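You operate a simulated robot arm through the tools that you are given. There is no shell and no other tool.

You are at the controls of a simulated robot arm. One attempt, no reset.

## Task
Shut port T2's valves, put the clamp on its bracket, the bottle on the tray, and lock the lid on.
Fine: both valves are shut before the clamp comes off. Set down upright: clear bottle H5.

Only the result counts: the job must be done as asked and must still hold three seconds after the hand-in. Knocking over, shifting, dropping, spilling or breaking anything else fails it. A push-on lid holds only when it is set on centred and level and pressed home; a screw cap is set on level and turned clockwise until tight.

## Robot
A 7-joint arm with a two-finger parallel gripper, fixed in place. Base frame: the origin is on the floor under the middle of its stand, x ahead of it, y to its left, z up. Units: mm, rad, N and s.
It reaches about 1247 mm from its shoulder. Its first joint turns from -2.304 to 2.304 rad. Payload 3.91 kg.
The TCP is the grasp point between the finger pads, 30 mm short of the fingertips. In the tool frame z runs along the fingers and y along their closing line. Largest opening 110 mm; finger width 20, thickness 10; the body of the gripper, 48 by 112 mm, starts 55 mm behind the TCP.
Orientation is that of the tool frame in the base frame, as [roll, pitch, yaw] about the fixed x, y, z axes, in that order (R = Rz(yaw) Ry(pitch) Rx(roll)). With the fingers straight down and closing along the base's y, the tool's x points along the base's -x, its y along +y and its z along -z.

## Interface
- The arm moves only by the tool apply_moves. Its argument "motion" is one flat list of numbers, 7 for each row, row after row: the gripper command, from -1 (shut) to 1 (fully open), values between in proportion, then the shift along the base's x, y, z in cm, then the turn, a rotation vector about the base's x, y, z in rad. In form: [fingers, x, y, z, rx, ry, rz, fingers, x, y, z, rx, ry, rz, ...]. A call has 1 to 20 rows; each row shifts and turns the commanded pose from where the row before left it. A row lasts 0.2 s, in which the tool goes at most 50 mm and 0.15 rad; a call with a longer step from one row to the next is refused whole, and so is a gripper value outside its range. Where a pose cannot be reached the arm comes as near as it can. A force on the tool above 50 N (or 10 N above the force at the start of the call, whichever is more), or a blocked arm, ends the call early, and 0.2 s more pass. Each finger travels about 108 mm/s and halts on what it meets, pressing with about 32 N; the grip force reading is that of the motor and also rises with nothing between the fingers. The clock runs only during rows and for 0.2 s after the last one: add rows that do not move to give the fingers time. It gives the time, the measured TCP pose, the force on the tool (base axes), the opening and the grip force at its end, in the units of the frame above (readings bear some noise), with the torque about the TCP (base axes, N m) and any sound that the robot's microphone picked up.
- Cameras (640 x 400 px; columns grow to the right, rows downward): "scene" is fixed at [49.2, -505.4, 1380.2]; the picture's right is [0.73, -0.68, 0.00], its down [-0.24, -0.26, -0.93] and it looks along [0.63, 0.69, -0.36] (base axes); focal length 364 px, centre (320, 200). "wrist" rides on the gripper at [72, 17, -103] in the tool frame; the picture's right is [-0.23, 0.97, 0.00], its down [-0.76, -0.18, -0.62] and it looks along [-0.61, -0.14, 0.78] (tool axes); focal length 222 px, centre (320, 200). There is no depth. A picture from a camera that has moved, and an enlarged one, comes with that camera's place and axes in the base frame and with its lens. The place of the scene camera against the robot may be out by one fixed shift of up to 12 mm in any direction.
- grab_frame(camera): a new picture of that camera. The clock stands still meanwhile.
- inspect(camera, box): a new picture of the part [left, top, right, bottom] of that camera's present view, enlarged. The clock stands still meanwhile.
- close_job(): hands the job in; it is judged then, once.

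Places have to be worked out from the pictures, the camera data and where the tool is seen. Open the gripper and draw the arm clear of the work before you hand the job in, unless the task says otherwise.

The tools are called after "Request:" as name(argument=value, ...) on one line, values as JSON. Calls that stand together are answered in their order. apply_moves: Moves the arm, as the interface text tells. Its arguments: {"type":"object","properties":{"motion":{"type":"array"}},"required":["motion"]} The other tools are called the same way: grab_frame (camera) takes a picture; inspect (camera, box) takes an enlarged picture of a part of a camera's view; close_job () hands the job in.

At the start:

```text
clock: 0.0
position: [481.2, 421.0, 1182.5]
tool_rot: [3.141, 0.0, -3.141]
wrist_force: [0.1, -0.5, 0.8]
moment: [0.0, 0.02, 0.0]
width: 110.1
grip_force: 0.1
```

scene: 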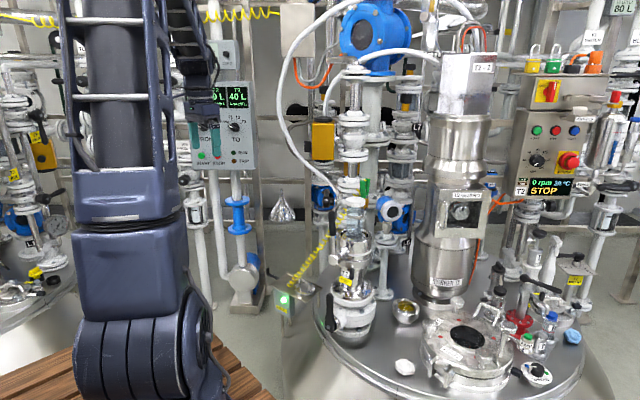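
wrist: 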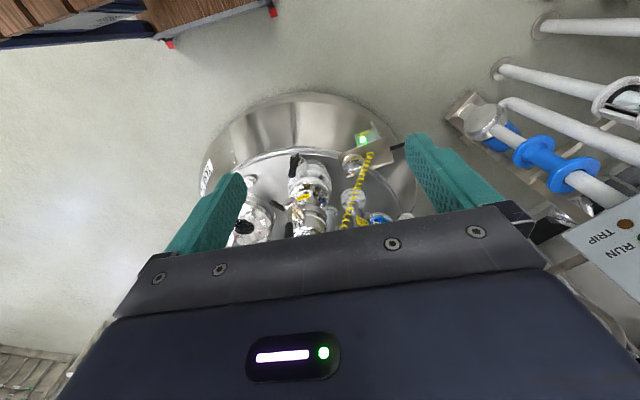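

I start by looking more closely at the scene before moving anything.

Request:
inspect(camera="scene", box=[300, 180, 460, 400])

Request:
inspect(camera="scene", box=[400, 220, 640, 400])

Request:
inspect(camera="wrist", box=[180, 80, 440, 250])

Request:
inspect(camera="scene", box=[470, 30, 640, 240])

```text
1.82 times, centred on (380, 290) of scene
camera zoom: at [49.2, -505.4, 1380.2], right [0.73, -0.68, 0.0], down [-0.24, -0.26, -0.93], along [0.63, 0.69, -0.36], focal length 662 px, centre (211, 36)
```

zoom: 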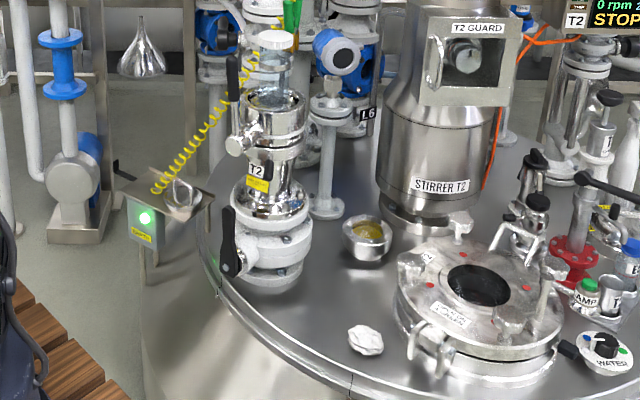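

```text
2.22 times, centred on (520, 310) of scene
camera zoom: at [49.2, -505.4, 1380.2], right [0.73, -0.68, 0.0], down [-0.24, -0.26, -0.93], along [0.63, 0.69, -0.36], focal length 809 px, centre (-124, -44)
```

zoom: 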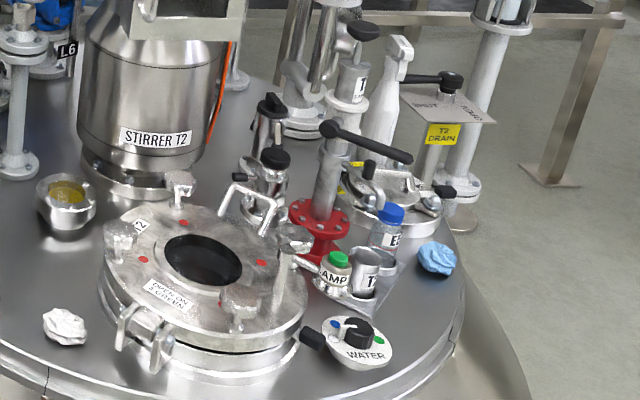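

```text
2.35 times, centred on (310, 165) of wrist
camera zoom: at [408.7, 436.5, 1286.7], right [0.23, 0.97, 0.0], down [0.76, -0.18, 0.62], along [0.61, -0.14, -0.78], focal length 523 px, centre (344, 282)
```

zoom: 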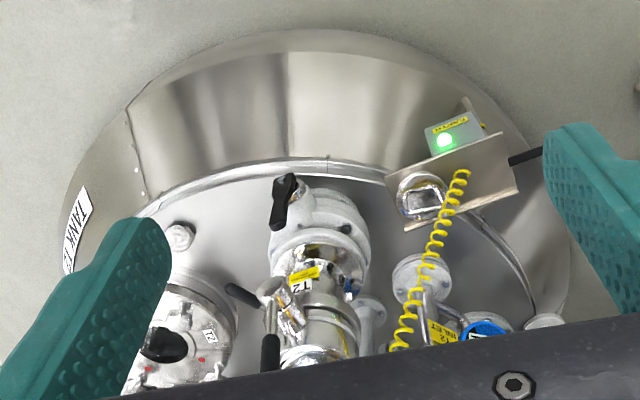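

```text
1.90 times, centred on (555, 135) of scene
camera zoom: at [49.2, -505.4, 1380.2], right [0.73, -0.68, 0.0], down [-0.24, -0.26, -0.93], along [0.63, 0.69, -0.36], focal length 693 px, centre (-128, 324)
```

zoom: 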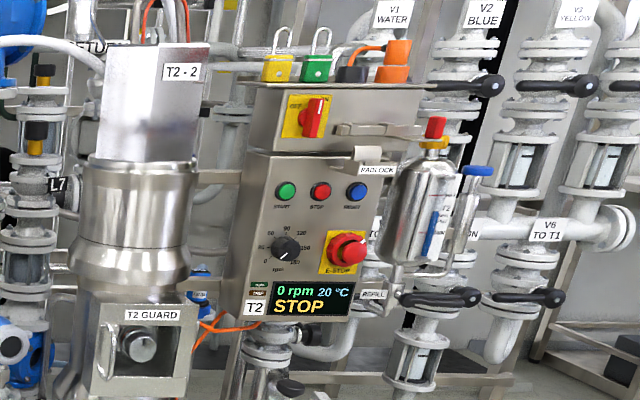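

I need finer detail on the port T2 column and everything near it.

Request:
inspect(camera="scene", box=[320, 170, 400, 240])

Request:
inspect(camera="scene", box=[310, 230, 400, 345])

Request:
inspect(camera="scene", box=[260, 260, 340, 350])

Request:
inspect(camera="wrist", box=[270, 140, 410, 240])

Request:
inspect(camera="scene", box=[500, 240, 600, 390])

Request:
inspect(camera="scene", box=[170, 30, 330, 180])

Request:
inspect(camera="scene", box=[0, 130, 100, 310])

```text
5.71 times, centred on (360, 205) of scene
camera zoom: at [49.2, -505.4, 1380.2], right [0.73, -0.68, 0.0], down [-0.24, -0.26, -0.93], along [0.63, 0.69, -0.36], focal length 2080 px, centre (91, 171)
```

zoom: 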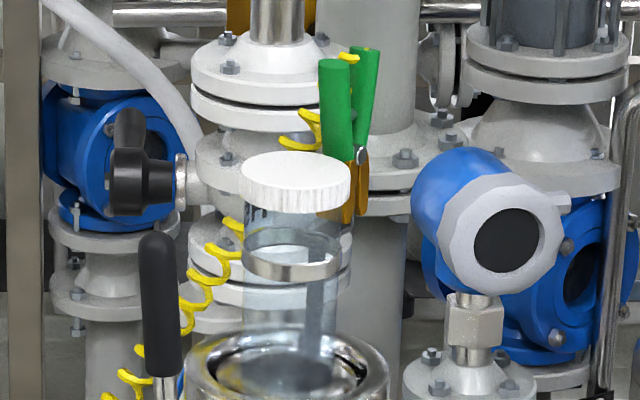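

```text
3.48 times, centred on (355, 288) of scene
camera zoom: at [49.2, -505.4, 1380.2], right [0.73, -0.68, 0.0], down [-0.24, -0.26, -0.93], along [0.63, 0.69, -0.36], focal length 1266 px, centre (198, -104)
```

zoom: 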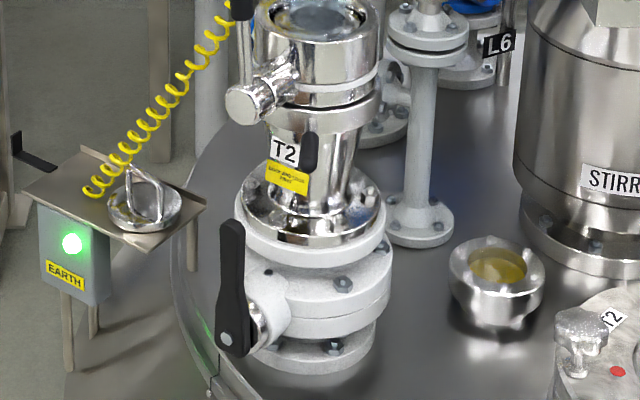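

```text
4.44 times, centred on (300, 305) of scene
camera zoom: at [49.2, -505.4, 1380.2], right [0.73, -0.68, 0.0], down [-0.24, -0.26, -0.93], along [0.63, 0.69, -0.36], focal length 1617 px, centre (409, -267)
```

zoom: 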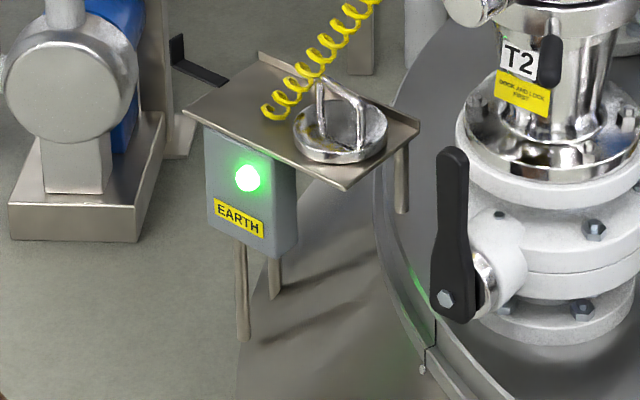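

```text
4.00 times, centred on (340, 190) of wrist
camera zoom: at [408.7, 436.5, 1286.7], right [0.23, 0.97, 0.0], down [0.76, -0.18, 0.62], along [0.61, -0.14, -0.78], focal length 888 px, centre (240, 240)
```

zoom: 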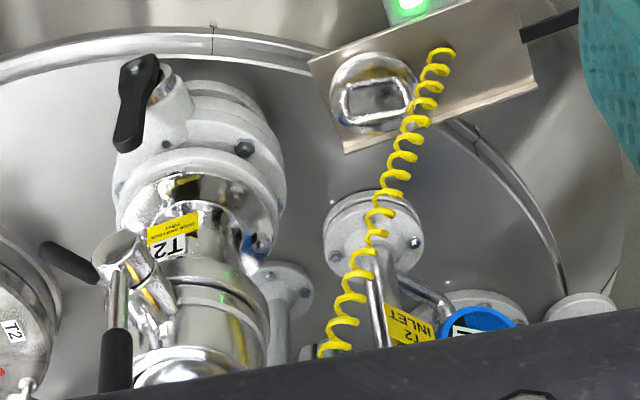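

```text
2.67 times, centred on (550, 315) of scene
camera zoom: at [49.2, -505.4, 1380.2], right [0.73, -0.68, 0.0], down [-0.24, -0.26, -0.93], along [0.63, 0.69, -0.36], focal length 970 px, centre (-293, -107)
```

zoom: 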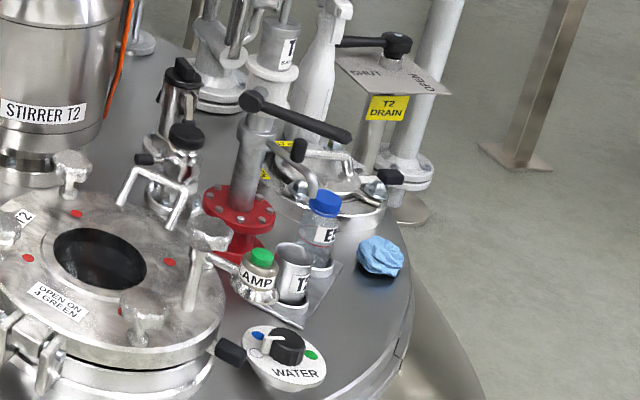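

```text
2.67 times, centred on (250, 105) of scene
camera zoom: at [49.2, -505.4, 1380.2], right [0.73, -0.68, 0.0], down [-0.24, -0.26, -0.93], along [0.63, 0.69, -0.36], focal length 970 px, centre (507, 453)
```

zoom: 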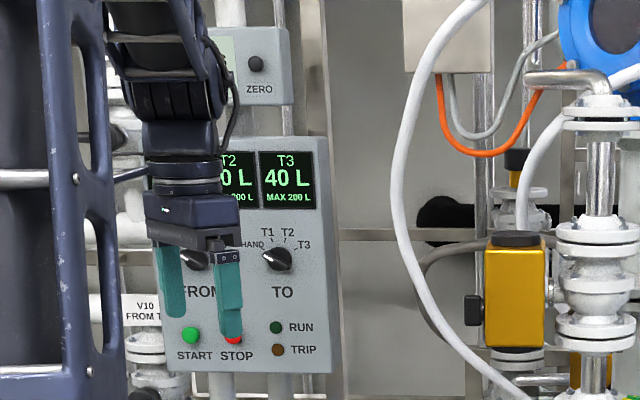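

```text
2.22 times, centred on (50, 220) of scene
camera zoom: at [49.2, -505.4, 1380.2], right [0.73, -0.68, 0.0], down [-0.24, -0.26, -0.93], along [0.63, 0.69, -0.36], focal length 809 px, centre (920, 156)
```

zoom: 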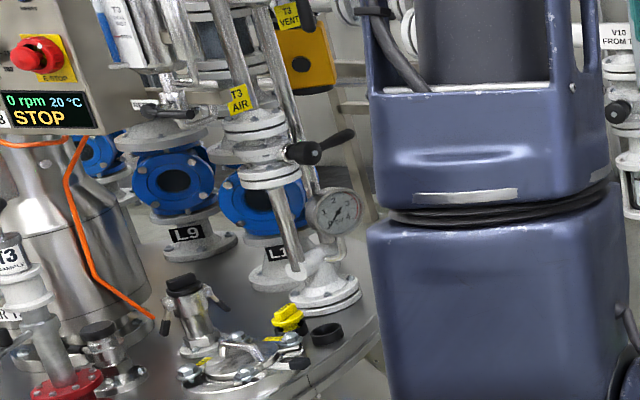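

The T2 column looks to stand at about x≈877, y≈228 with two upright levers (open), a docked clear bottle, an earth clamp with green handles, and an EARTH stand holding the lid. I'll draw the arm to a viewing pose with the wrist tilted to look forward at the column.

Request:
apply_moves(motion=[1, -3, -3, 0, 0, -0.1, 0, 1, -3, -3, 0, 0, -0.1, 0, 1, -3, -3, 0, 0, -0.1, 0, 1, -1, -3, 0, 0, -0.1, 0, 1, 0, -3, -1, 0, -0.1, 0, 1, 0, -3, -1, 0, 0, 0, 1, 0, -3, -1, 0, 0, 0])

Request:
grab_frame(camera="wrist")

```text
clock: 1.6
position: [381.7, 208.3, 1152.8]
tool_rot: [3.141, 0.501, -3.141]
wrist_force: [0.4, 0.1, -0.4]
moment: [0.0, 0.02, 0.0]
width: 109.9
grip_force: 0.0
```

```text
taken
camera wrist: at [268.7, 224.6, 1210.0], right [0.2, 0.97, 0.11], down [0.37, -0.18, 0.91], along [0.91, -0.14, -0.39], focal length 222 px, centre (320, 200)
```

wrist: 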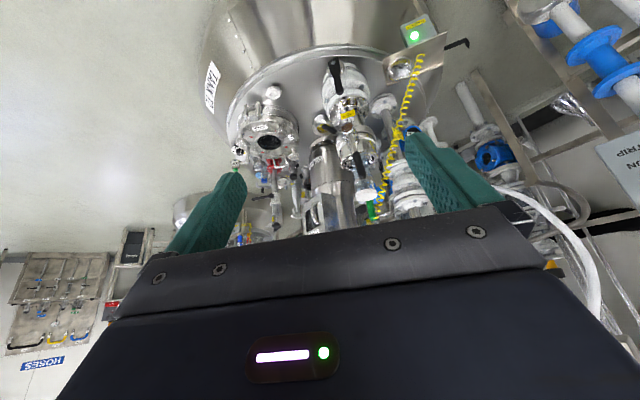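

The wrist view is upside-down but clear. I zoom on the column, clamp and stand.

Request:
inspect(camera="wrist", box=[300, 50, 420, 230])

Request:
inspect(camera="wrist", box=[330, 140, 410, 220])

Request:
inspect(camera="wrist", box=[370, 10, 480, 100])

Request:
inspect(camera="wrist", box=[220, 80, 330, 240])

```text
2.22 times, centred on (360, 140) of wrist
camera zoom: at [268.7, 224.6, 1210.0], right [0.2, 0.97, 0.11], down [0.37, -0.18, 0.91], along [0.91, -0.14, -0.39], focal length 494 px, centre (231, 333)
```

zoom: 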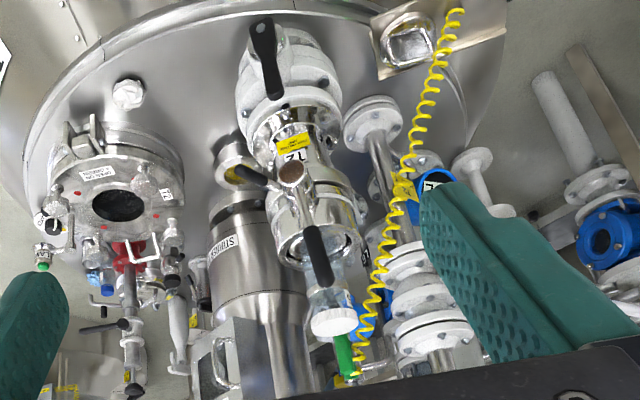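

```text
5.00 times, centred on (370, 180) of wrist
camera zoom: at [268.7, 224.6, 1210.0], right [0.2, 0.97, 0.11], down [0.37, -0.18, 0.91], along [0.91, -0.14, -0.39], focal length 1111 px, centre (70, 300)
```

zoom: 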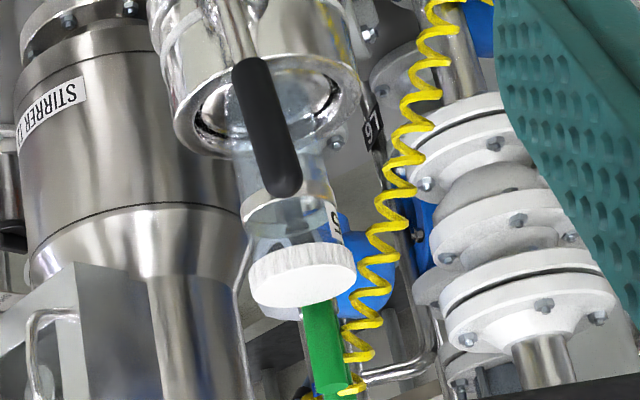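

```text
4.44 times, centred on (425, 55) of wrist
camera zoom: at [268.7, 224.6, 1210.0], right [0.2, 0.97, 0.11], down [0.37, -0.18, 0.91], along [0.91, -0.14, -0.39], focal length 987 px, centre (-147, 844)
```

zoom: 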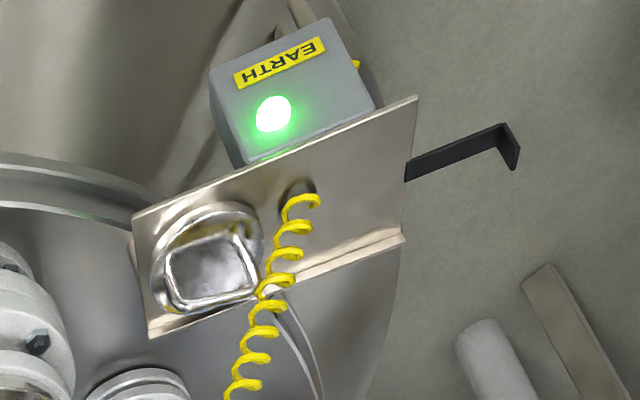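

```text
2.50 times, centred on (275, 160) of wrist
camera zoom: at [268.7, 224.6, 1210.0], right [0.2, 0.97, 0.11], down [0.37, -0.18, 0.91], along [0.91, -0.14, -0.39], focal length 555 px, centre (432, 300)
```

zoom: 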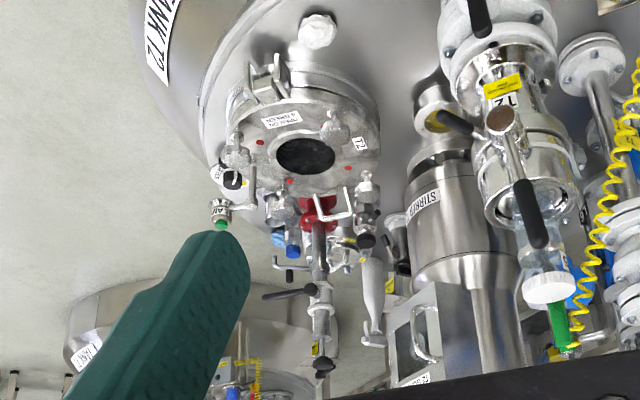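

I want to read the bottle label and see what the clamp grips.

Request:
inspect(camera="wrist", box=[350, 165, 390, 215])

Request:
inspect(camera="scene", box=[340, 175, 380, 225])

Request:
inspect(camera="scene", box=[345, 170, 375, 210])

Request:
inspect(camera="wrist", box=[320, 50, 380, 130])

```text
8.00 times, centred on (370, 190) of wrist
camera zoom: at [268.7, 224.6, 1210.0], right [0.2, 0.97, 0.11], down [0.37, -0.18, 0.91], along [0.91, -0.14, -0.39], focal length 1777 px, centre (-80, 280)
```

zoom: 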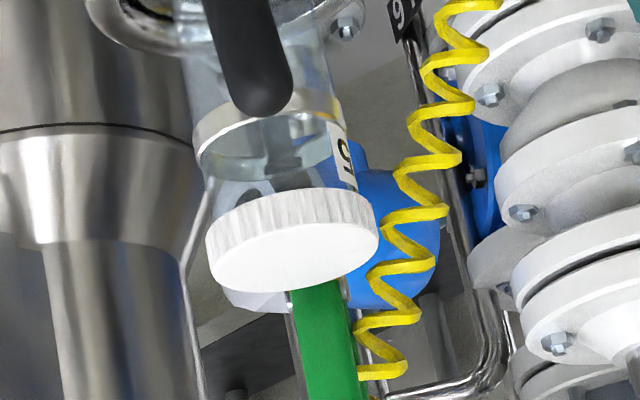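

```text
8.00 times, centred on (360, 200) of scene
camera zoom: at [49.2, -505.4, 1380.2], right [0.73, -0.68, 0.0], down [-0.24, -0.26, -0.93], along [0.63, 0.69, -0.36], focal length 2911 px, centre (0, 200)
```

zoom: 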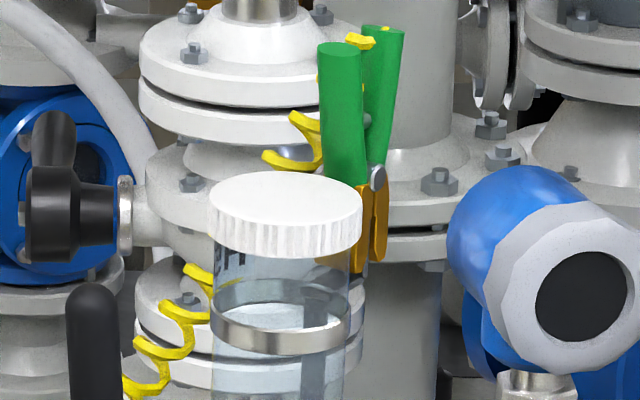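

```text
10.00 times, centred on (360, 190) of scene
camera zoom: at [49.2, -505.4, 1380.2], right [0.73, -0.68, 0.0], down [-0.24, -0.26, -0.93], along [0.63, 0.69, -0.36], focal length 3639 px, centre (-80, 300)
```

zoom: 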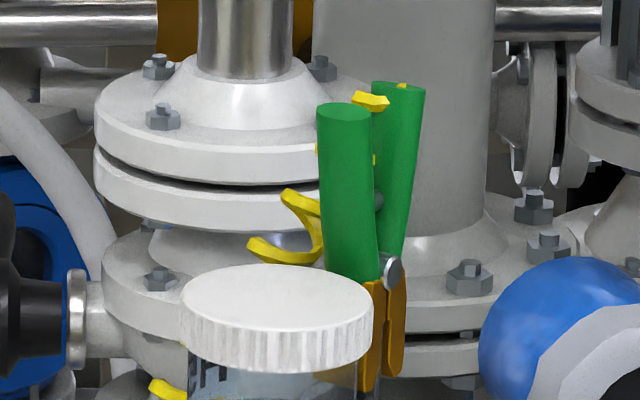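

```text
5.00 times, centred on (350, 90) of wrist
camera zoom: at [268.7, 224.6, 1210.0], right [0.2, 0.97, 0.11], down [0.37, -0.18, 0.91], along [0.91, -0.14, -0.39], focal length 1111 px, centre (170, 750)
```

zoom: 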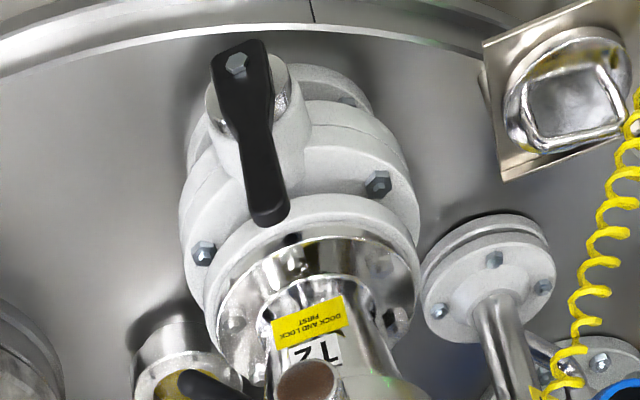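

Labelled "H5", the docked bottle's cap top is near (923, 271, 945), the levers' hubs near x≈790; the EARTH plate (tray with the lid) is near (853, 466, 510) with a black hook bracket at about (810, 630, 525). I move to view the clamp from the +y side.

Request:
apply_moves(motion=[1, 3, 3.5, -1, 0, 0, -0.06, 1, 3, 3.5, -1, 0, 0, -0.06, 1, 3, 3.5, -1, 0, 0, -0.06, 1, 3, 3.5, -1, 0, 0, -0.06, 1, 3, 3.5, -1, 0, 0, -0.06, 1, 3, 3.5, -1, 0, 0, -0.06])

Request:
grab_frame(camera="wrist")

Request:
grab_frame(camera="scene")

```text
clock: 3.0
position: [561.3, 420.7, 1093.5]
tool_rot: [-3.141, 0.502, 2.782]
wrist_force: [-0.4, 0.3, 1.3]
moment: [0.06, 0.01, 0.0]
width: 110.1
grip_force: 0.0
```

```text
taken
camera wrist: at [460.9, 475.8, 1150.6], right [0.53, 0.84, 0.11], down [0.28, -0.3, 0.91], along [0.8, -0.45, -0.39], focal length 222 px, centre (320, 200)
```

wrist: 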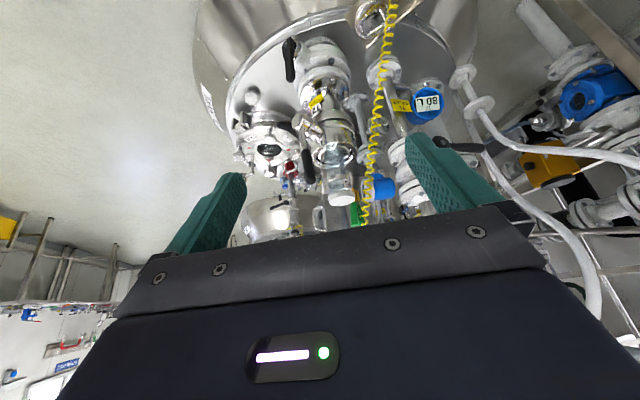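

```text
taken
```

scene: 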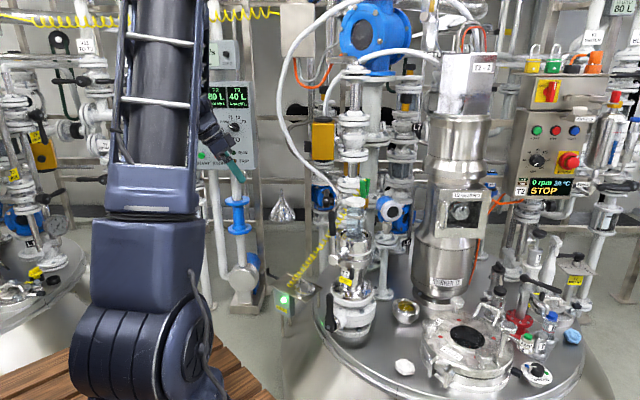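

Request:
inspect(camera="wrist", box=[290, 120, 410, 230])

Request:
inspect(camera="wrist", box=[320, 170, 390, 230])

Request:
inspect(camera="wrist", box=[270, 30, 370, 130])

Request:
inspect(camera="wrist", box=[340, 0, 440, 80])

```text
3.64 times, centred on (350, 175) of wrist
camera zoom: at [460.9, 475.8, 1150.6], right [0.53, 0.84, 0.11], down [0.28, -0.3, 0.91], along [0.8, -0.45, -0.39], focal length 808 px, centre (211, 291)
```

zoom: 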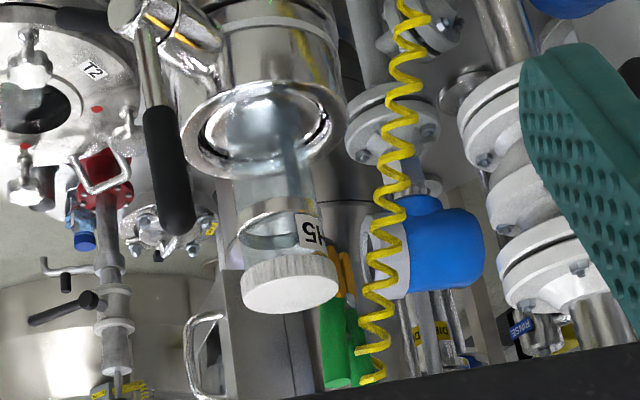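

```text
6.67 times, centred on (355, 200) of wrist
camera zoom: at [460.9, 475.8, 1150.6], right [0.53, 0.84, 0.11], down [0.28, -0.3, 0.91], along [0.8, -0.45, -0.39], focal length 1481 px, centre (87, 200)
```

zoom: 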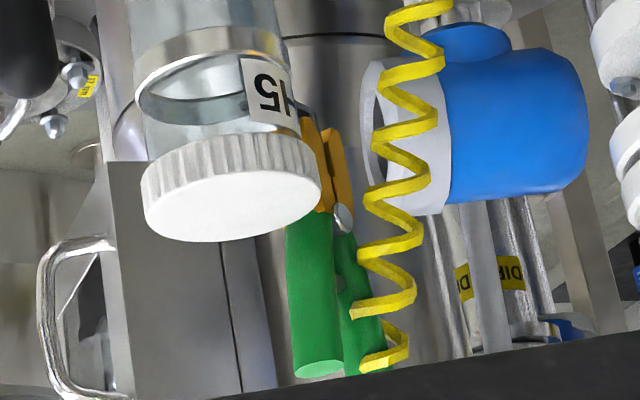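

```text
4.00 times, centred on (320, 80) of wrist
camera zoom: at [460.9, 475.8, 1150.6], right [0.53, 0.84, 0.11], down [0.28, -0.3, 0.91], along [0.8, -0.45, -0.39], focal length 888 px, centre (320, 680)
```

zoom: 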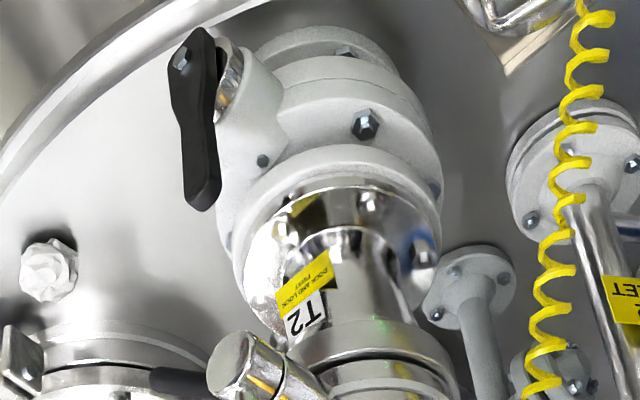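

```text
5.00 times, centred on (390, 40) of wrist
camera zoom: at [460.9, 475.8, 1150.6], right [0.53, 0.84, 0.11], down [0.28, -0.3, 0.91], along [0.8, -0.45, -0.39], focal length 1111 px, centre (-30, 1000)
```

zoom: 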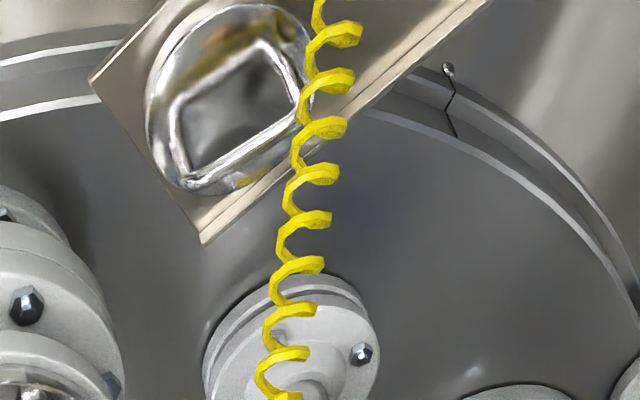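

The label reads H5 and is upright as docked, with the cap up; the clamp sits behind the bottle pinching a vertical tab. Now I go down in front of the column to view the two levers and the locking lever straight on.

Request:
apply_moves(motion=[1, 0.2, -2, -3, 0, 0, 0.09, 1, 0.2, -2, -3, 0, 0, 0.09, 1, 0.2, -2, -3, 0, 0, 0.09, 1, 0.2, -2, -3, 0, 0, 0.09, 1, 0.2, -2, -3, 0, 0, 0.09, 1, 0.2, -2, -3, 0, 0, 0.09, 1, 0.2, -2, -3, 0.0225, -0.123, 0, 1, 0.2, -2, -3, 0.0225, -0.123, 0, 1, 0.2, -2, -3, 0, 0, 0, 1, 0.2, 0, -3, 0, 0, 0, 1, 0, 0, -3, 0, 0, 0])

Request:
grab_frame(camera="wrist")

```text
clock: 5.4
position: [580.2, 239.5, 764.6]
tool_rot: [-3.141, 0.751, -2.961]
wrist_force: [-0.1, -0.9, 0.9]
moment: [-0.01, 0.0, 0.0]
width: 110.1
grip_force: 0.1
```

```text
taken
camera wrist: at [456.4, 233.2, 791.0], right [-0.01, 0.99, 0.16], down [0.16, -0.15, 0.98], along [0.99, 0.04, -0.16], focal length 222 px, centre (320, 200)
```

wrist: 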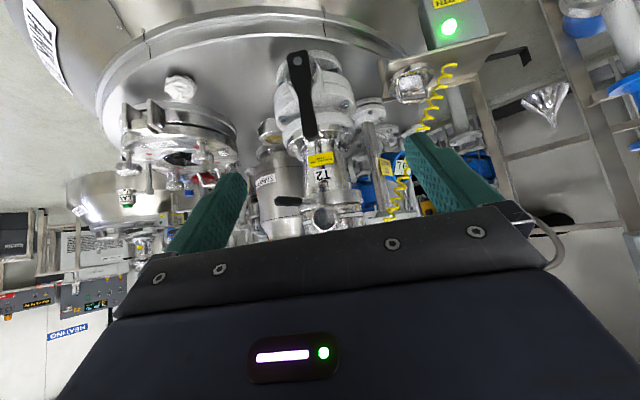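

Request:
inspect(camera="wrist", box=[260, 40, 380, 150])

Request:
inspect(camera="wrist", box=[260, 140, 390, 235])

Request:
inspect(camera="wrist", box=[370, 0, 550, 140])

```text
3.64 times, centred on (320, 95) of wrist
camera zoom: at [456.4, 233.2, 791.0], right [-0.01, 0.99, 0.16], down [0.16, -0.15, 0.98], along [0.99, 0.04, -0.16], focal length 808 px, centre (320, 582)
```

zoom: 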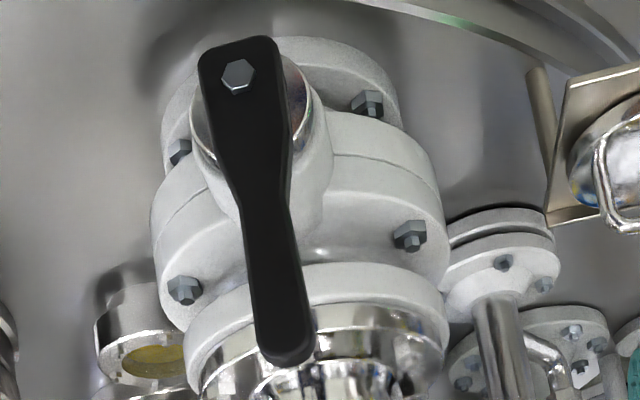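

```text
4.21 times, centred on (325, 188) of wrist
camera zoom: at [456.4, 233.2, 791.0], right [-0.01, 0.99, 0.16], down [0.16, -0.15, 0.98], along [0.99, 0.04, -0.16], focal length 935 px, centre (299, 253)
```

zoom: 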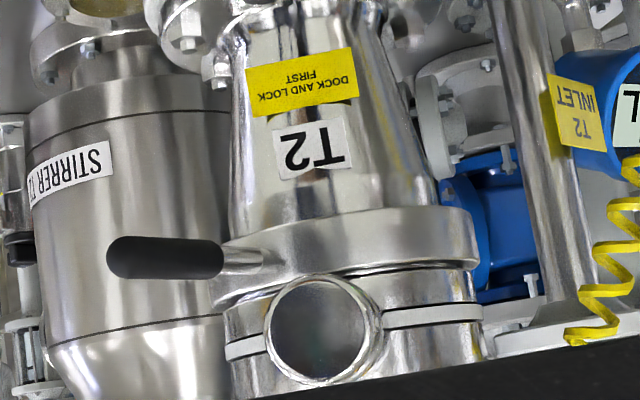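

```text
2.86 times, centred on (460, 70) of wrist
camera zoom: at [456.4, 233.2, 791.0], right [-0.01, 0.99, 0.16], down [0.16, -0.15, 0.98], along [0.99, 0.04, -0.16], focal length 635 px, centre (-80, 571)
```

zoom: 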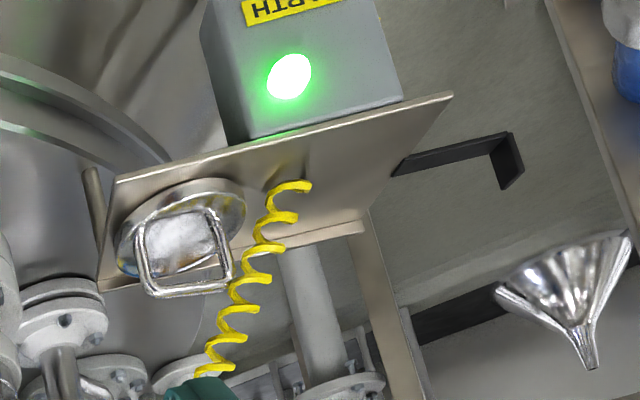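

There is a lock ring with a black-gripped lever just under the upper valve ("DOCK AND LOCK FIRST"). I move round to the right side for a close look at how ring, upper valve and bottle fit together.

Request:
apply_moves(motion=[1, 0, -2.6, 1, 0, 0, 0.1, 1, 1, -2.6, 1, 0, 0, 0.1, 1, 2, -2.6, 1, 0, 0, 0.1, 1, 2, -2.6, 1, 0, 0, 0.1, 1, 2, -2.6, 1, 0, 0, 0.1, 1, 2, 0, 1, 0, 0, 0.05])

Request:
grab_frame(camera="wrist")

```text
clock: 6.8
position: [670.0, 110.2, 821.2]
tool_rot: [-3.141, 0.751, -2.408]
wrist_force: [0.4, -0.6, -0.5]
moment: [0.01, 0.0, 0.03]
width: 109.9
grip_force: 0.0
```

```text
taken
camera wrist: at [567.2, 39.5, 849.7], right [-0.53, 0.83, 0.15], down [0.22, -0.04, 0.98], along [0.82, 0.55, -0.16], focal length 222 px, centre (320, 200)
```

wrist: 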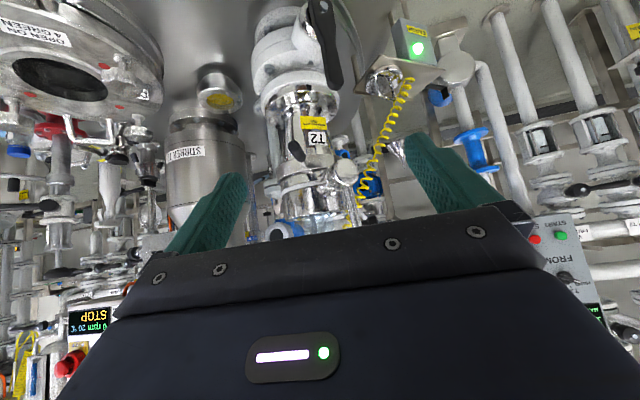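

Request:
inspect(camera="wrist", box=[250, 110, 370, 230])

Request:
inspect(camera="wrist", box=[270, 150, 370, 230])

Request:
inspect(camera="wrist", box=[240, 0, 360, 110])

Request:
inspect(camera="wrist", box=[340, 10, 460, 110])

```text
3.33 times, centred on (310, 170) of wrist
camera zoom: at [567.2, 39.5, 849.7], right [-0.53, 0.83, 0.15], down [0.22, -0.04, 0.98], along [0.82, 0.55, -0.16], focal length 740 px, centre (353, 300)
```

zoom: 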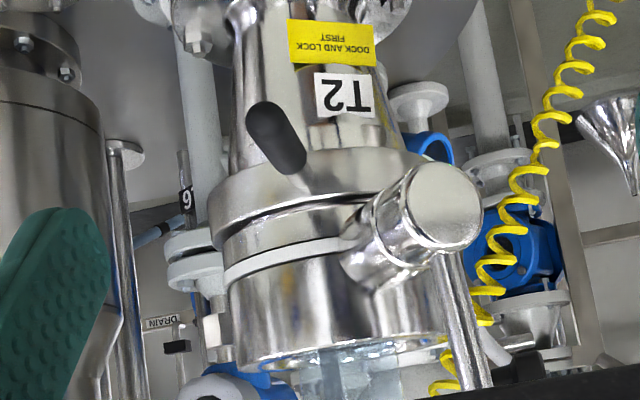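

```text
5.00 times, centred on (320, 190) of wrist
camera zoom: at [567.2, 39.5, 849.7], right [-0.53, 0.83, 0.15], down [0.22, -0.04, 0.98], along [0.82, 0.55, -0.16], focal length 1111 px, centre (320, 250)
```

zoom: 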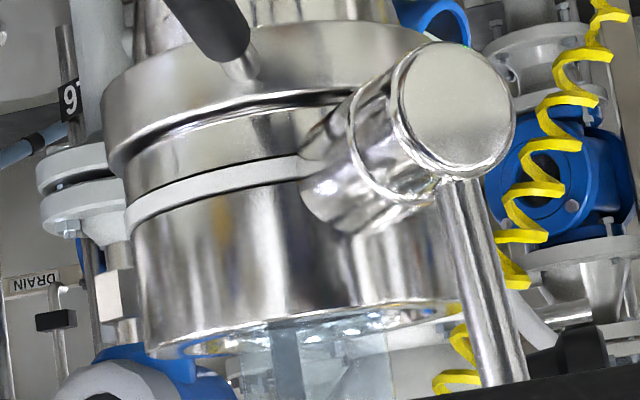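

```text
3.64 times, centred on (300, 55) of wrist
camera zoom: at [567.2, 39.5, 849.7], right [-0.53, 0.83, 0.15], down [0.22, -0.04, 0.98], along [0.82, 0.55, -0.16], focal length 808 px, centre (393, 727)
```

zoom: 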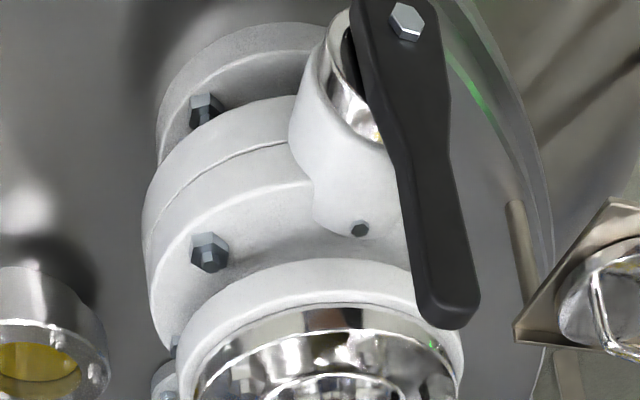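

```text
4.00 times, centred on (400, 60) of wrist
camera zoom: at [567.2, 39.5, 849.7], right [-0.53, 0.83, 0.15], down [0.22, -0.04, 0.98], along [0.82, 0.55, -0.16], focal length 888 px, centre (0, 760)
```

zoom: 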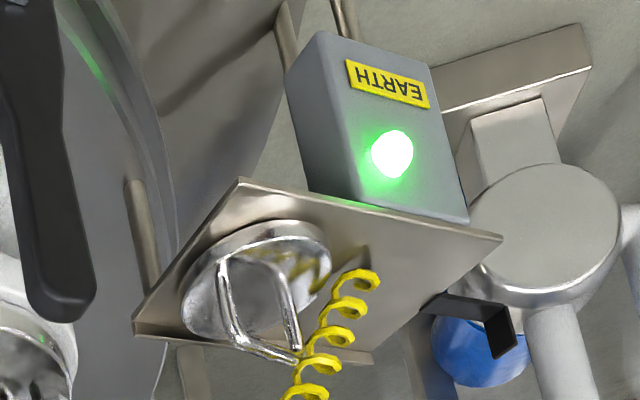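

The docked unit is held on the cone by a lock ring whose lever tip sits near (817, 175, 722). I rise and look down into the cup to see how the bottle sits.

Request:
apply_moves(motion=[1, -1, 0, 4.4, 0, 0, -0.03, 1, 0, 0, 4.4, 0, 0, -0.03, 1, 0, 0, 4.4, 0, 0, -0.03, 1, 0, 0, 4.4, 0, 0, -0.03, 1, 0, 0, 4.4, 0, 0, -0.03, 1, 0, 0, 4.4, 0, 0, -0.04, 1, 3.5, 3.2, 0, -0.06, 0.1, 0, 1, 3.5, 3.2, 0, -0.06, 0.1, 0, 1, 3.5, 3.2, 0, -0.06, 0.1, 0, 1, 3.5, 3.2, 0, 0, 0, 0])

Request:
grab_frame(camera="wrist")

```text
clock: 9.0
position: [801.6, 237.7, 1089.1]
tool_rot: [-3.141, 0.398, -2.602]
wrist_force: [-0.3, -0.5, 0.7]
moment: [0.05, 0.02, 0.01]
width: 109.8
grip_force: 0.0
```

```text
taken
camera wrist: at [700.7, 196.3, 1156.4], right [-0.32, 0.94, 0.09], down [0.48, 0.08, 0.87], along [0.81, 0.32, -0.48], focal length 222 px, centre (320, 200)
```

wrist: 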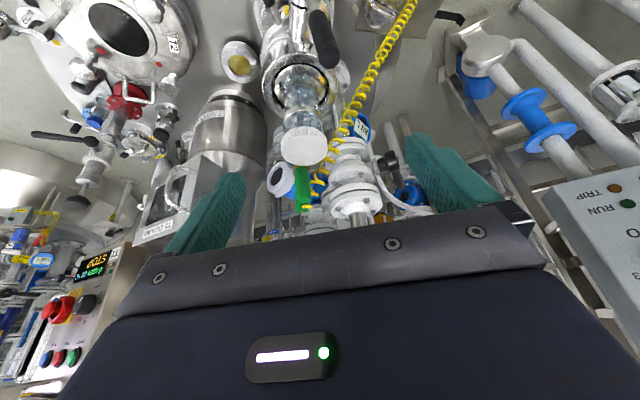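

Request:
inspect(camera="wrist", box=[250, 40, 360, 140])

Request:
inspect(camera="wrist", box=[260, 110, 380, 220])

Request:
inspect(camera="wrist", box=[240, 0, 480, 110])

```text
4.00 times, centred on (305, 90) of wrist
camera zoom: at [700.7, 196.3, 1156.4], right [-0.32, 0.94, 0.09], down [0.48, 0.08, 0.87], along [0.81, 0.32, -0.48], focal length 888 px, centre (380, 640)
```

zoom: 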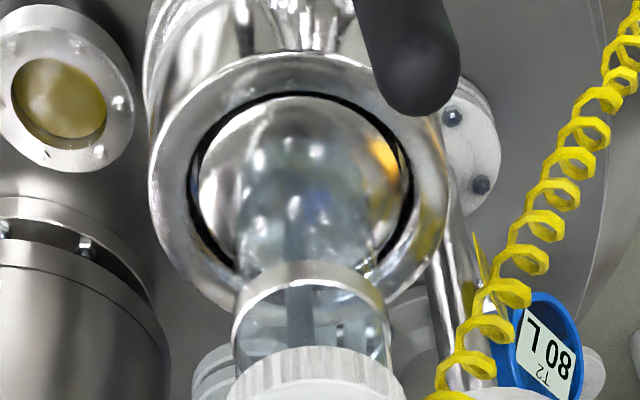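

```text
3.64 times, centred on (320, 165) of wrist
camera zoom: at [700.7, 196.3, 1156.4], right [-0.32, 0.94, 0.09], down [0.48, 0.08, 0.87], along [0.81, 0.32, -0.48], focal length 808 px, centre (320, 327)
```

zoom: 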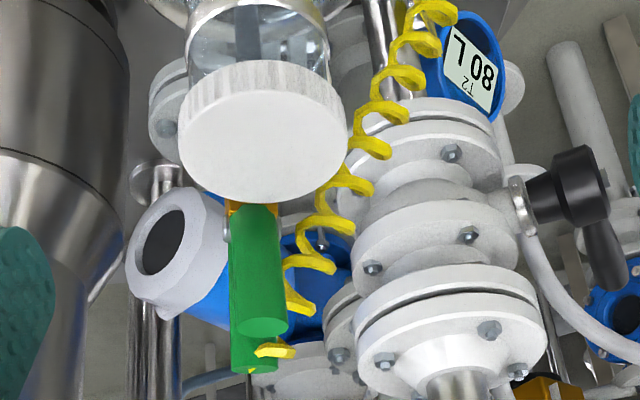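

```text
2.67 times, centred on (360, 55) of wrist
camera zoom: at [700.7, 196.3, 1156.4], right [-0.32, 0.94, 0.09], down [0.48, 0.08, 0.87], along [0.81, 0.32, -0.48], focal length 592 px, centre (213, 587)
```

zoom: 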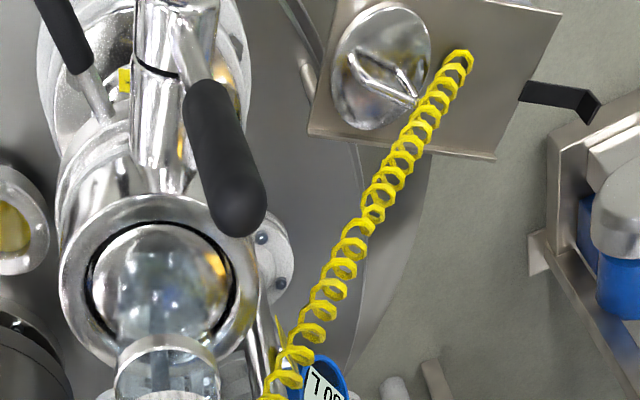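

The upper part looks like a unit (glass + valve body) clamped by the lock ring, but I'm not sure; the tray itself needs a look. I back off and move over to view the tray, lid and bracket from above.

Request:
apply_moves(motion=[1, -4, 1, 0, 0, 0, -0.07, 1, -4, 1, 0, 0, 0, -0.07, 1, -4, 2, 0, 0, 0, -0.07, 1, -2, 4, -1, 0, 0, -0.07, 1, 0, 4, -2, 0, 0, -0.06, 1, 0, 4, -3, 0, 0, 0, 1, 0, 4, -3, 0, 0, 0, 1, 0, 4, -3, 0, 0, 0, 1, 0, 2, -4, 0, 0, 0, 1, 0, 0, -4, 0, 0, 0, 1, 0, 0, -4, 0, 0, 0, 1, 0, 0, -4, 0, 0, 0])

Request:
grab_frame(camera="wrist")

```text
clock: 11.6
position: [660.7, 499.3, 806.4]
tool_rot: [3.14, 0.403, -2.941]
wrist_force: [0.1, -0.2, 0.0]
moment: [0.0, -0.02, 0.03]
width: 110.0
grip_force: 0.1
```

```text
taken
camera wrist: at [551.3, 493.1, 874.9], right [0.01, 1.0, 0.09], down [0.48, -0.08, 0.87], along [0.88, 0.03, -0.48], focal length 222 px, centre (320, 200)
```

wrist: 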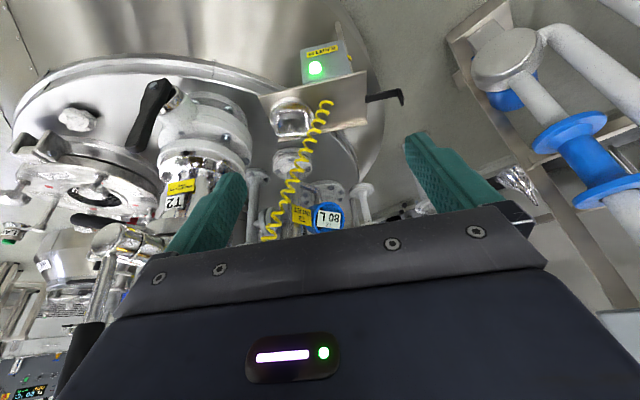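

Request:
inspect(camera="wrist", box=[250, 20, 420, 160])

Request:
inspect(camera="wrist", box=[260, 70, 340, 150])

Request:
inspect(camera="wrist", box=[90, 140, 260, 320])

Request:
inspect(camera="scene", box=[0, 230, 80, 320])

```text
2.86 times, centred on (335, 90) of wrist
camera zoom: at [551.3, 493.1, 874.9], right [0.01, 1.0, 0.09], down [0.48, -0.08, 0.87], along [0.88, 0.03, -0.48], focal length 635 px, centre (277, 514)
```

zoom: 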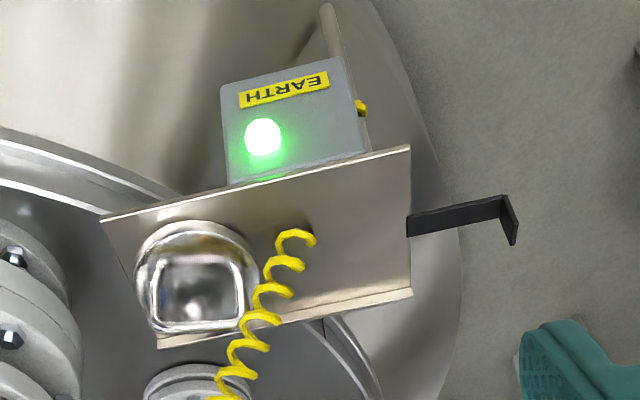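

```text
5.00 times, centred on (300, 110) of wrist
camera zoom: at [551.3, 493.1, 874.9], right [0.01, 1.0, 0.09], down [0.48, -0.08, 0.87], along [0.88, 0.03, -0.48], focal length 1111 px, centre (420, 650)
```

zoom: 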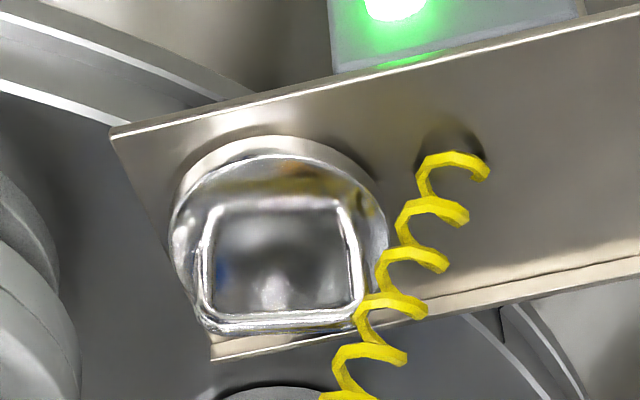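

```text
2.22 times, centred on (175, 230) of wrist
camera zoom: at [551.3, 493.1, 874.9], right [0.01, 1.0, 0.09], down [0.48, -0.08, 0.87], along [0.88, 0.03, -0.48], focal length 494 px, centre (642, 133)
```

zoom: 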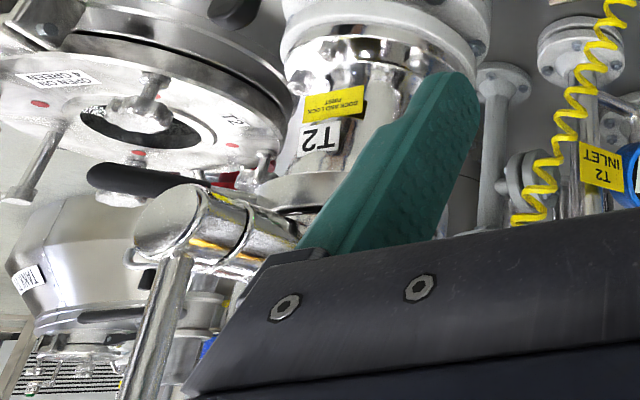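

```text
4.44 times, centred on (40, 275) of scene
camera zoom: at [49.2, -505.4, 1380.2], right [0.73, -0.68, 0.0], down [-0.24, -0.26, -0.93], along [0.63, 0.69, -0.36], focal length 1617 px, centre (1564, -133)
```

zoom: 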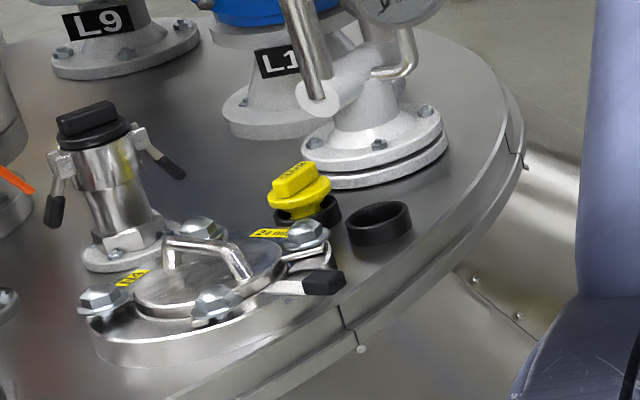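

Tray is about 196×116 mm centred near (854, 514, 510), lid ≈88 mm across at (855, 464). I zoom the scene camera hard on the dock to find where the seams are.

Request:
inspect(camera="scene", box=[332, 220, 382, 270])

Request:
inspect(camera="scene", box=[335, 205, 375, 240])

Request:
inspect(camera="scene", box=[330, 250, 390, 290])

```text
8.00 times, centred on (357, 245) of scene
camera zoom: at [49.2, -505.4, 1380.2], right [0.73, -0.68, 0.0], down [-0.24, -0.26, -0.93], along [0.63, 0.69, -0.36], focal length 2911 px, centre (24, -160)
```

zoom: 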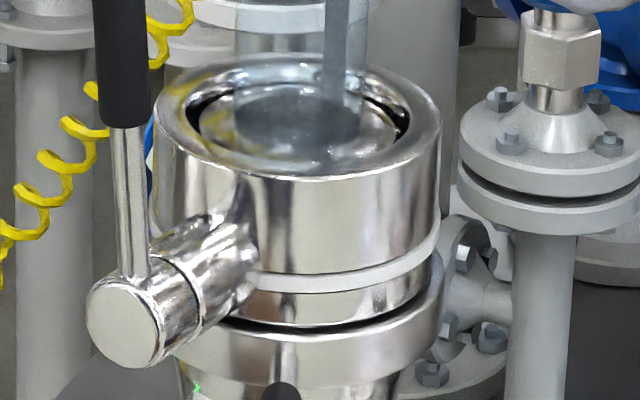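

```text
11.43 times, centred on (355, 222) of scene
camera zoom: at [49.2, -505.4, 1380.2], right [0.73, -0.68, 0.0], down [-0.24, -0.26, -0.93], along [0.63, 0.69, -0.36], focal length 4159 px, centre (-80, -57)
```

zoom: 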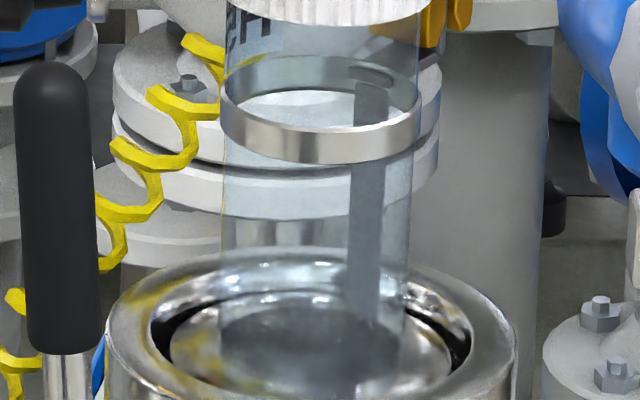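

```text
10.00 times, centred on (360, 270) of scene
camera zoom: at [49.2, -505.4, 1380.2], right [0.73, -0.68, 0.0], down [-0.24, -0.26, -0.93], along [0.63, 0.69, -0.36], focal length 3639 px, centre (-80, -500)
```

zoom: 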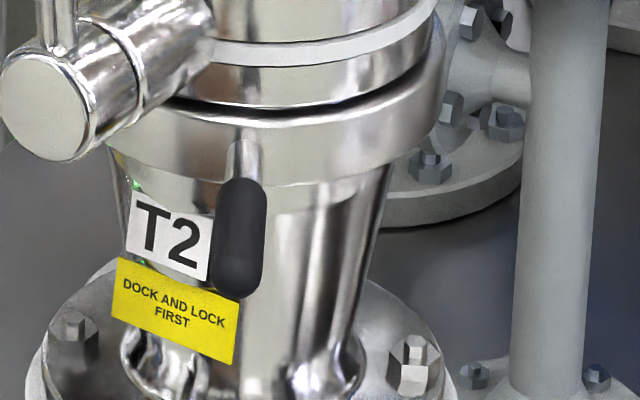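

The bottle tube stands on a disc in the rim, with an earth strip up its far side. I now zoom in on the bracket hook from both cameras.

Request:
inspect(camera="wrist", box=[350, 70, 420, 120])

Request:
inspect(camera="scene", box=[270, 255, 330, 305])

Request:
inspect(camera="scene", box=[345, 165, 385, 200])

```text
8.00 times, centred on (385, 95) of wrist
camera zoom: at [551.3, 493.1, 874.9], right [0.01, 1.0, 0.09], down [0.48, -0.08, 0.87], along [0.88, 0.03, -0.48], focal length 1777 px, centre (-200, 1040)
```

zoom: 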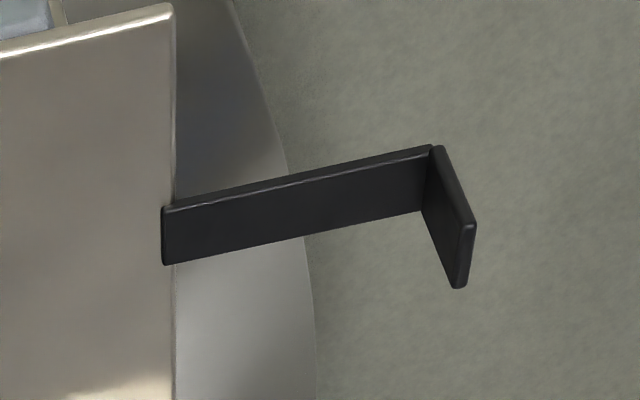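

```text
8.00 times, centred on (300, 280) of scene
camera zoom: at [49.2, -505.4, 1380.2], right [0.73, -0.68, 0.0], down [-0.24, -0.26, -0.93], along [0.63, 0.69, -0.36], focal length 2911 px, centre (480, -440)
```

zoom: 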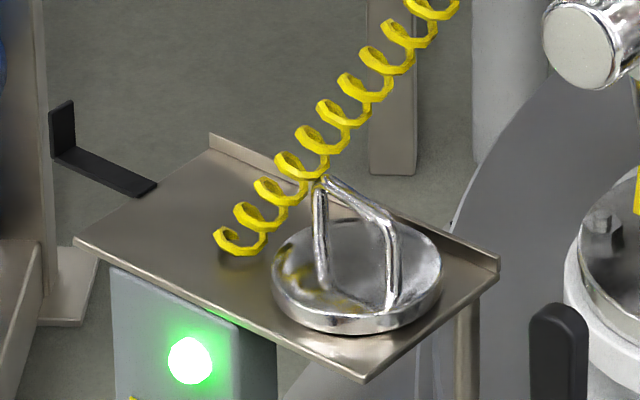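

```text
11.43 times, centred on (365, 182) of scene
camera zoom: at [49.2, -505.4, 1380.2], right [0.73, -0.68, 0.0], down [-0.24, -0.26, -0.93], along [0.63, 0.69, -0.36], focal length 4159 px, centre (-194, 400)
```

zoom: 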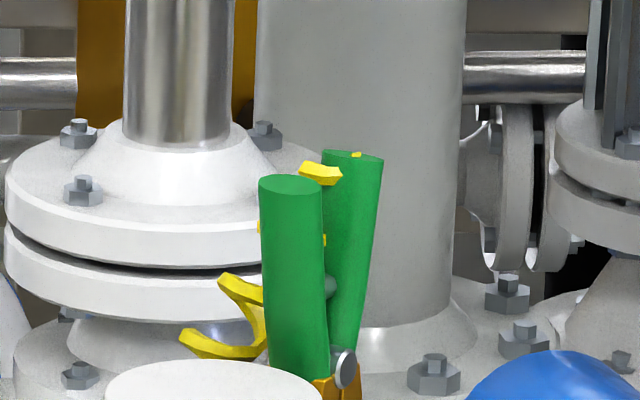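

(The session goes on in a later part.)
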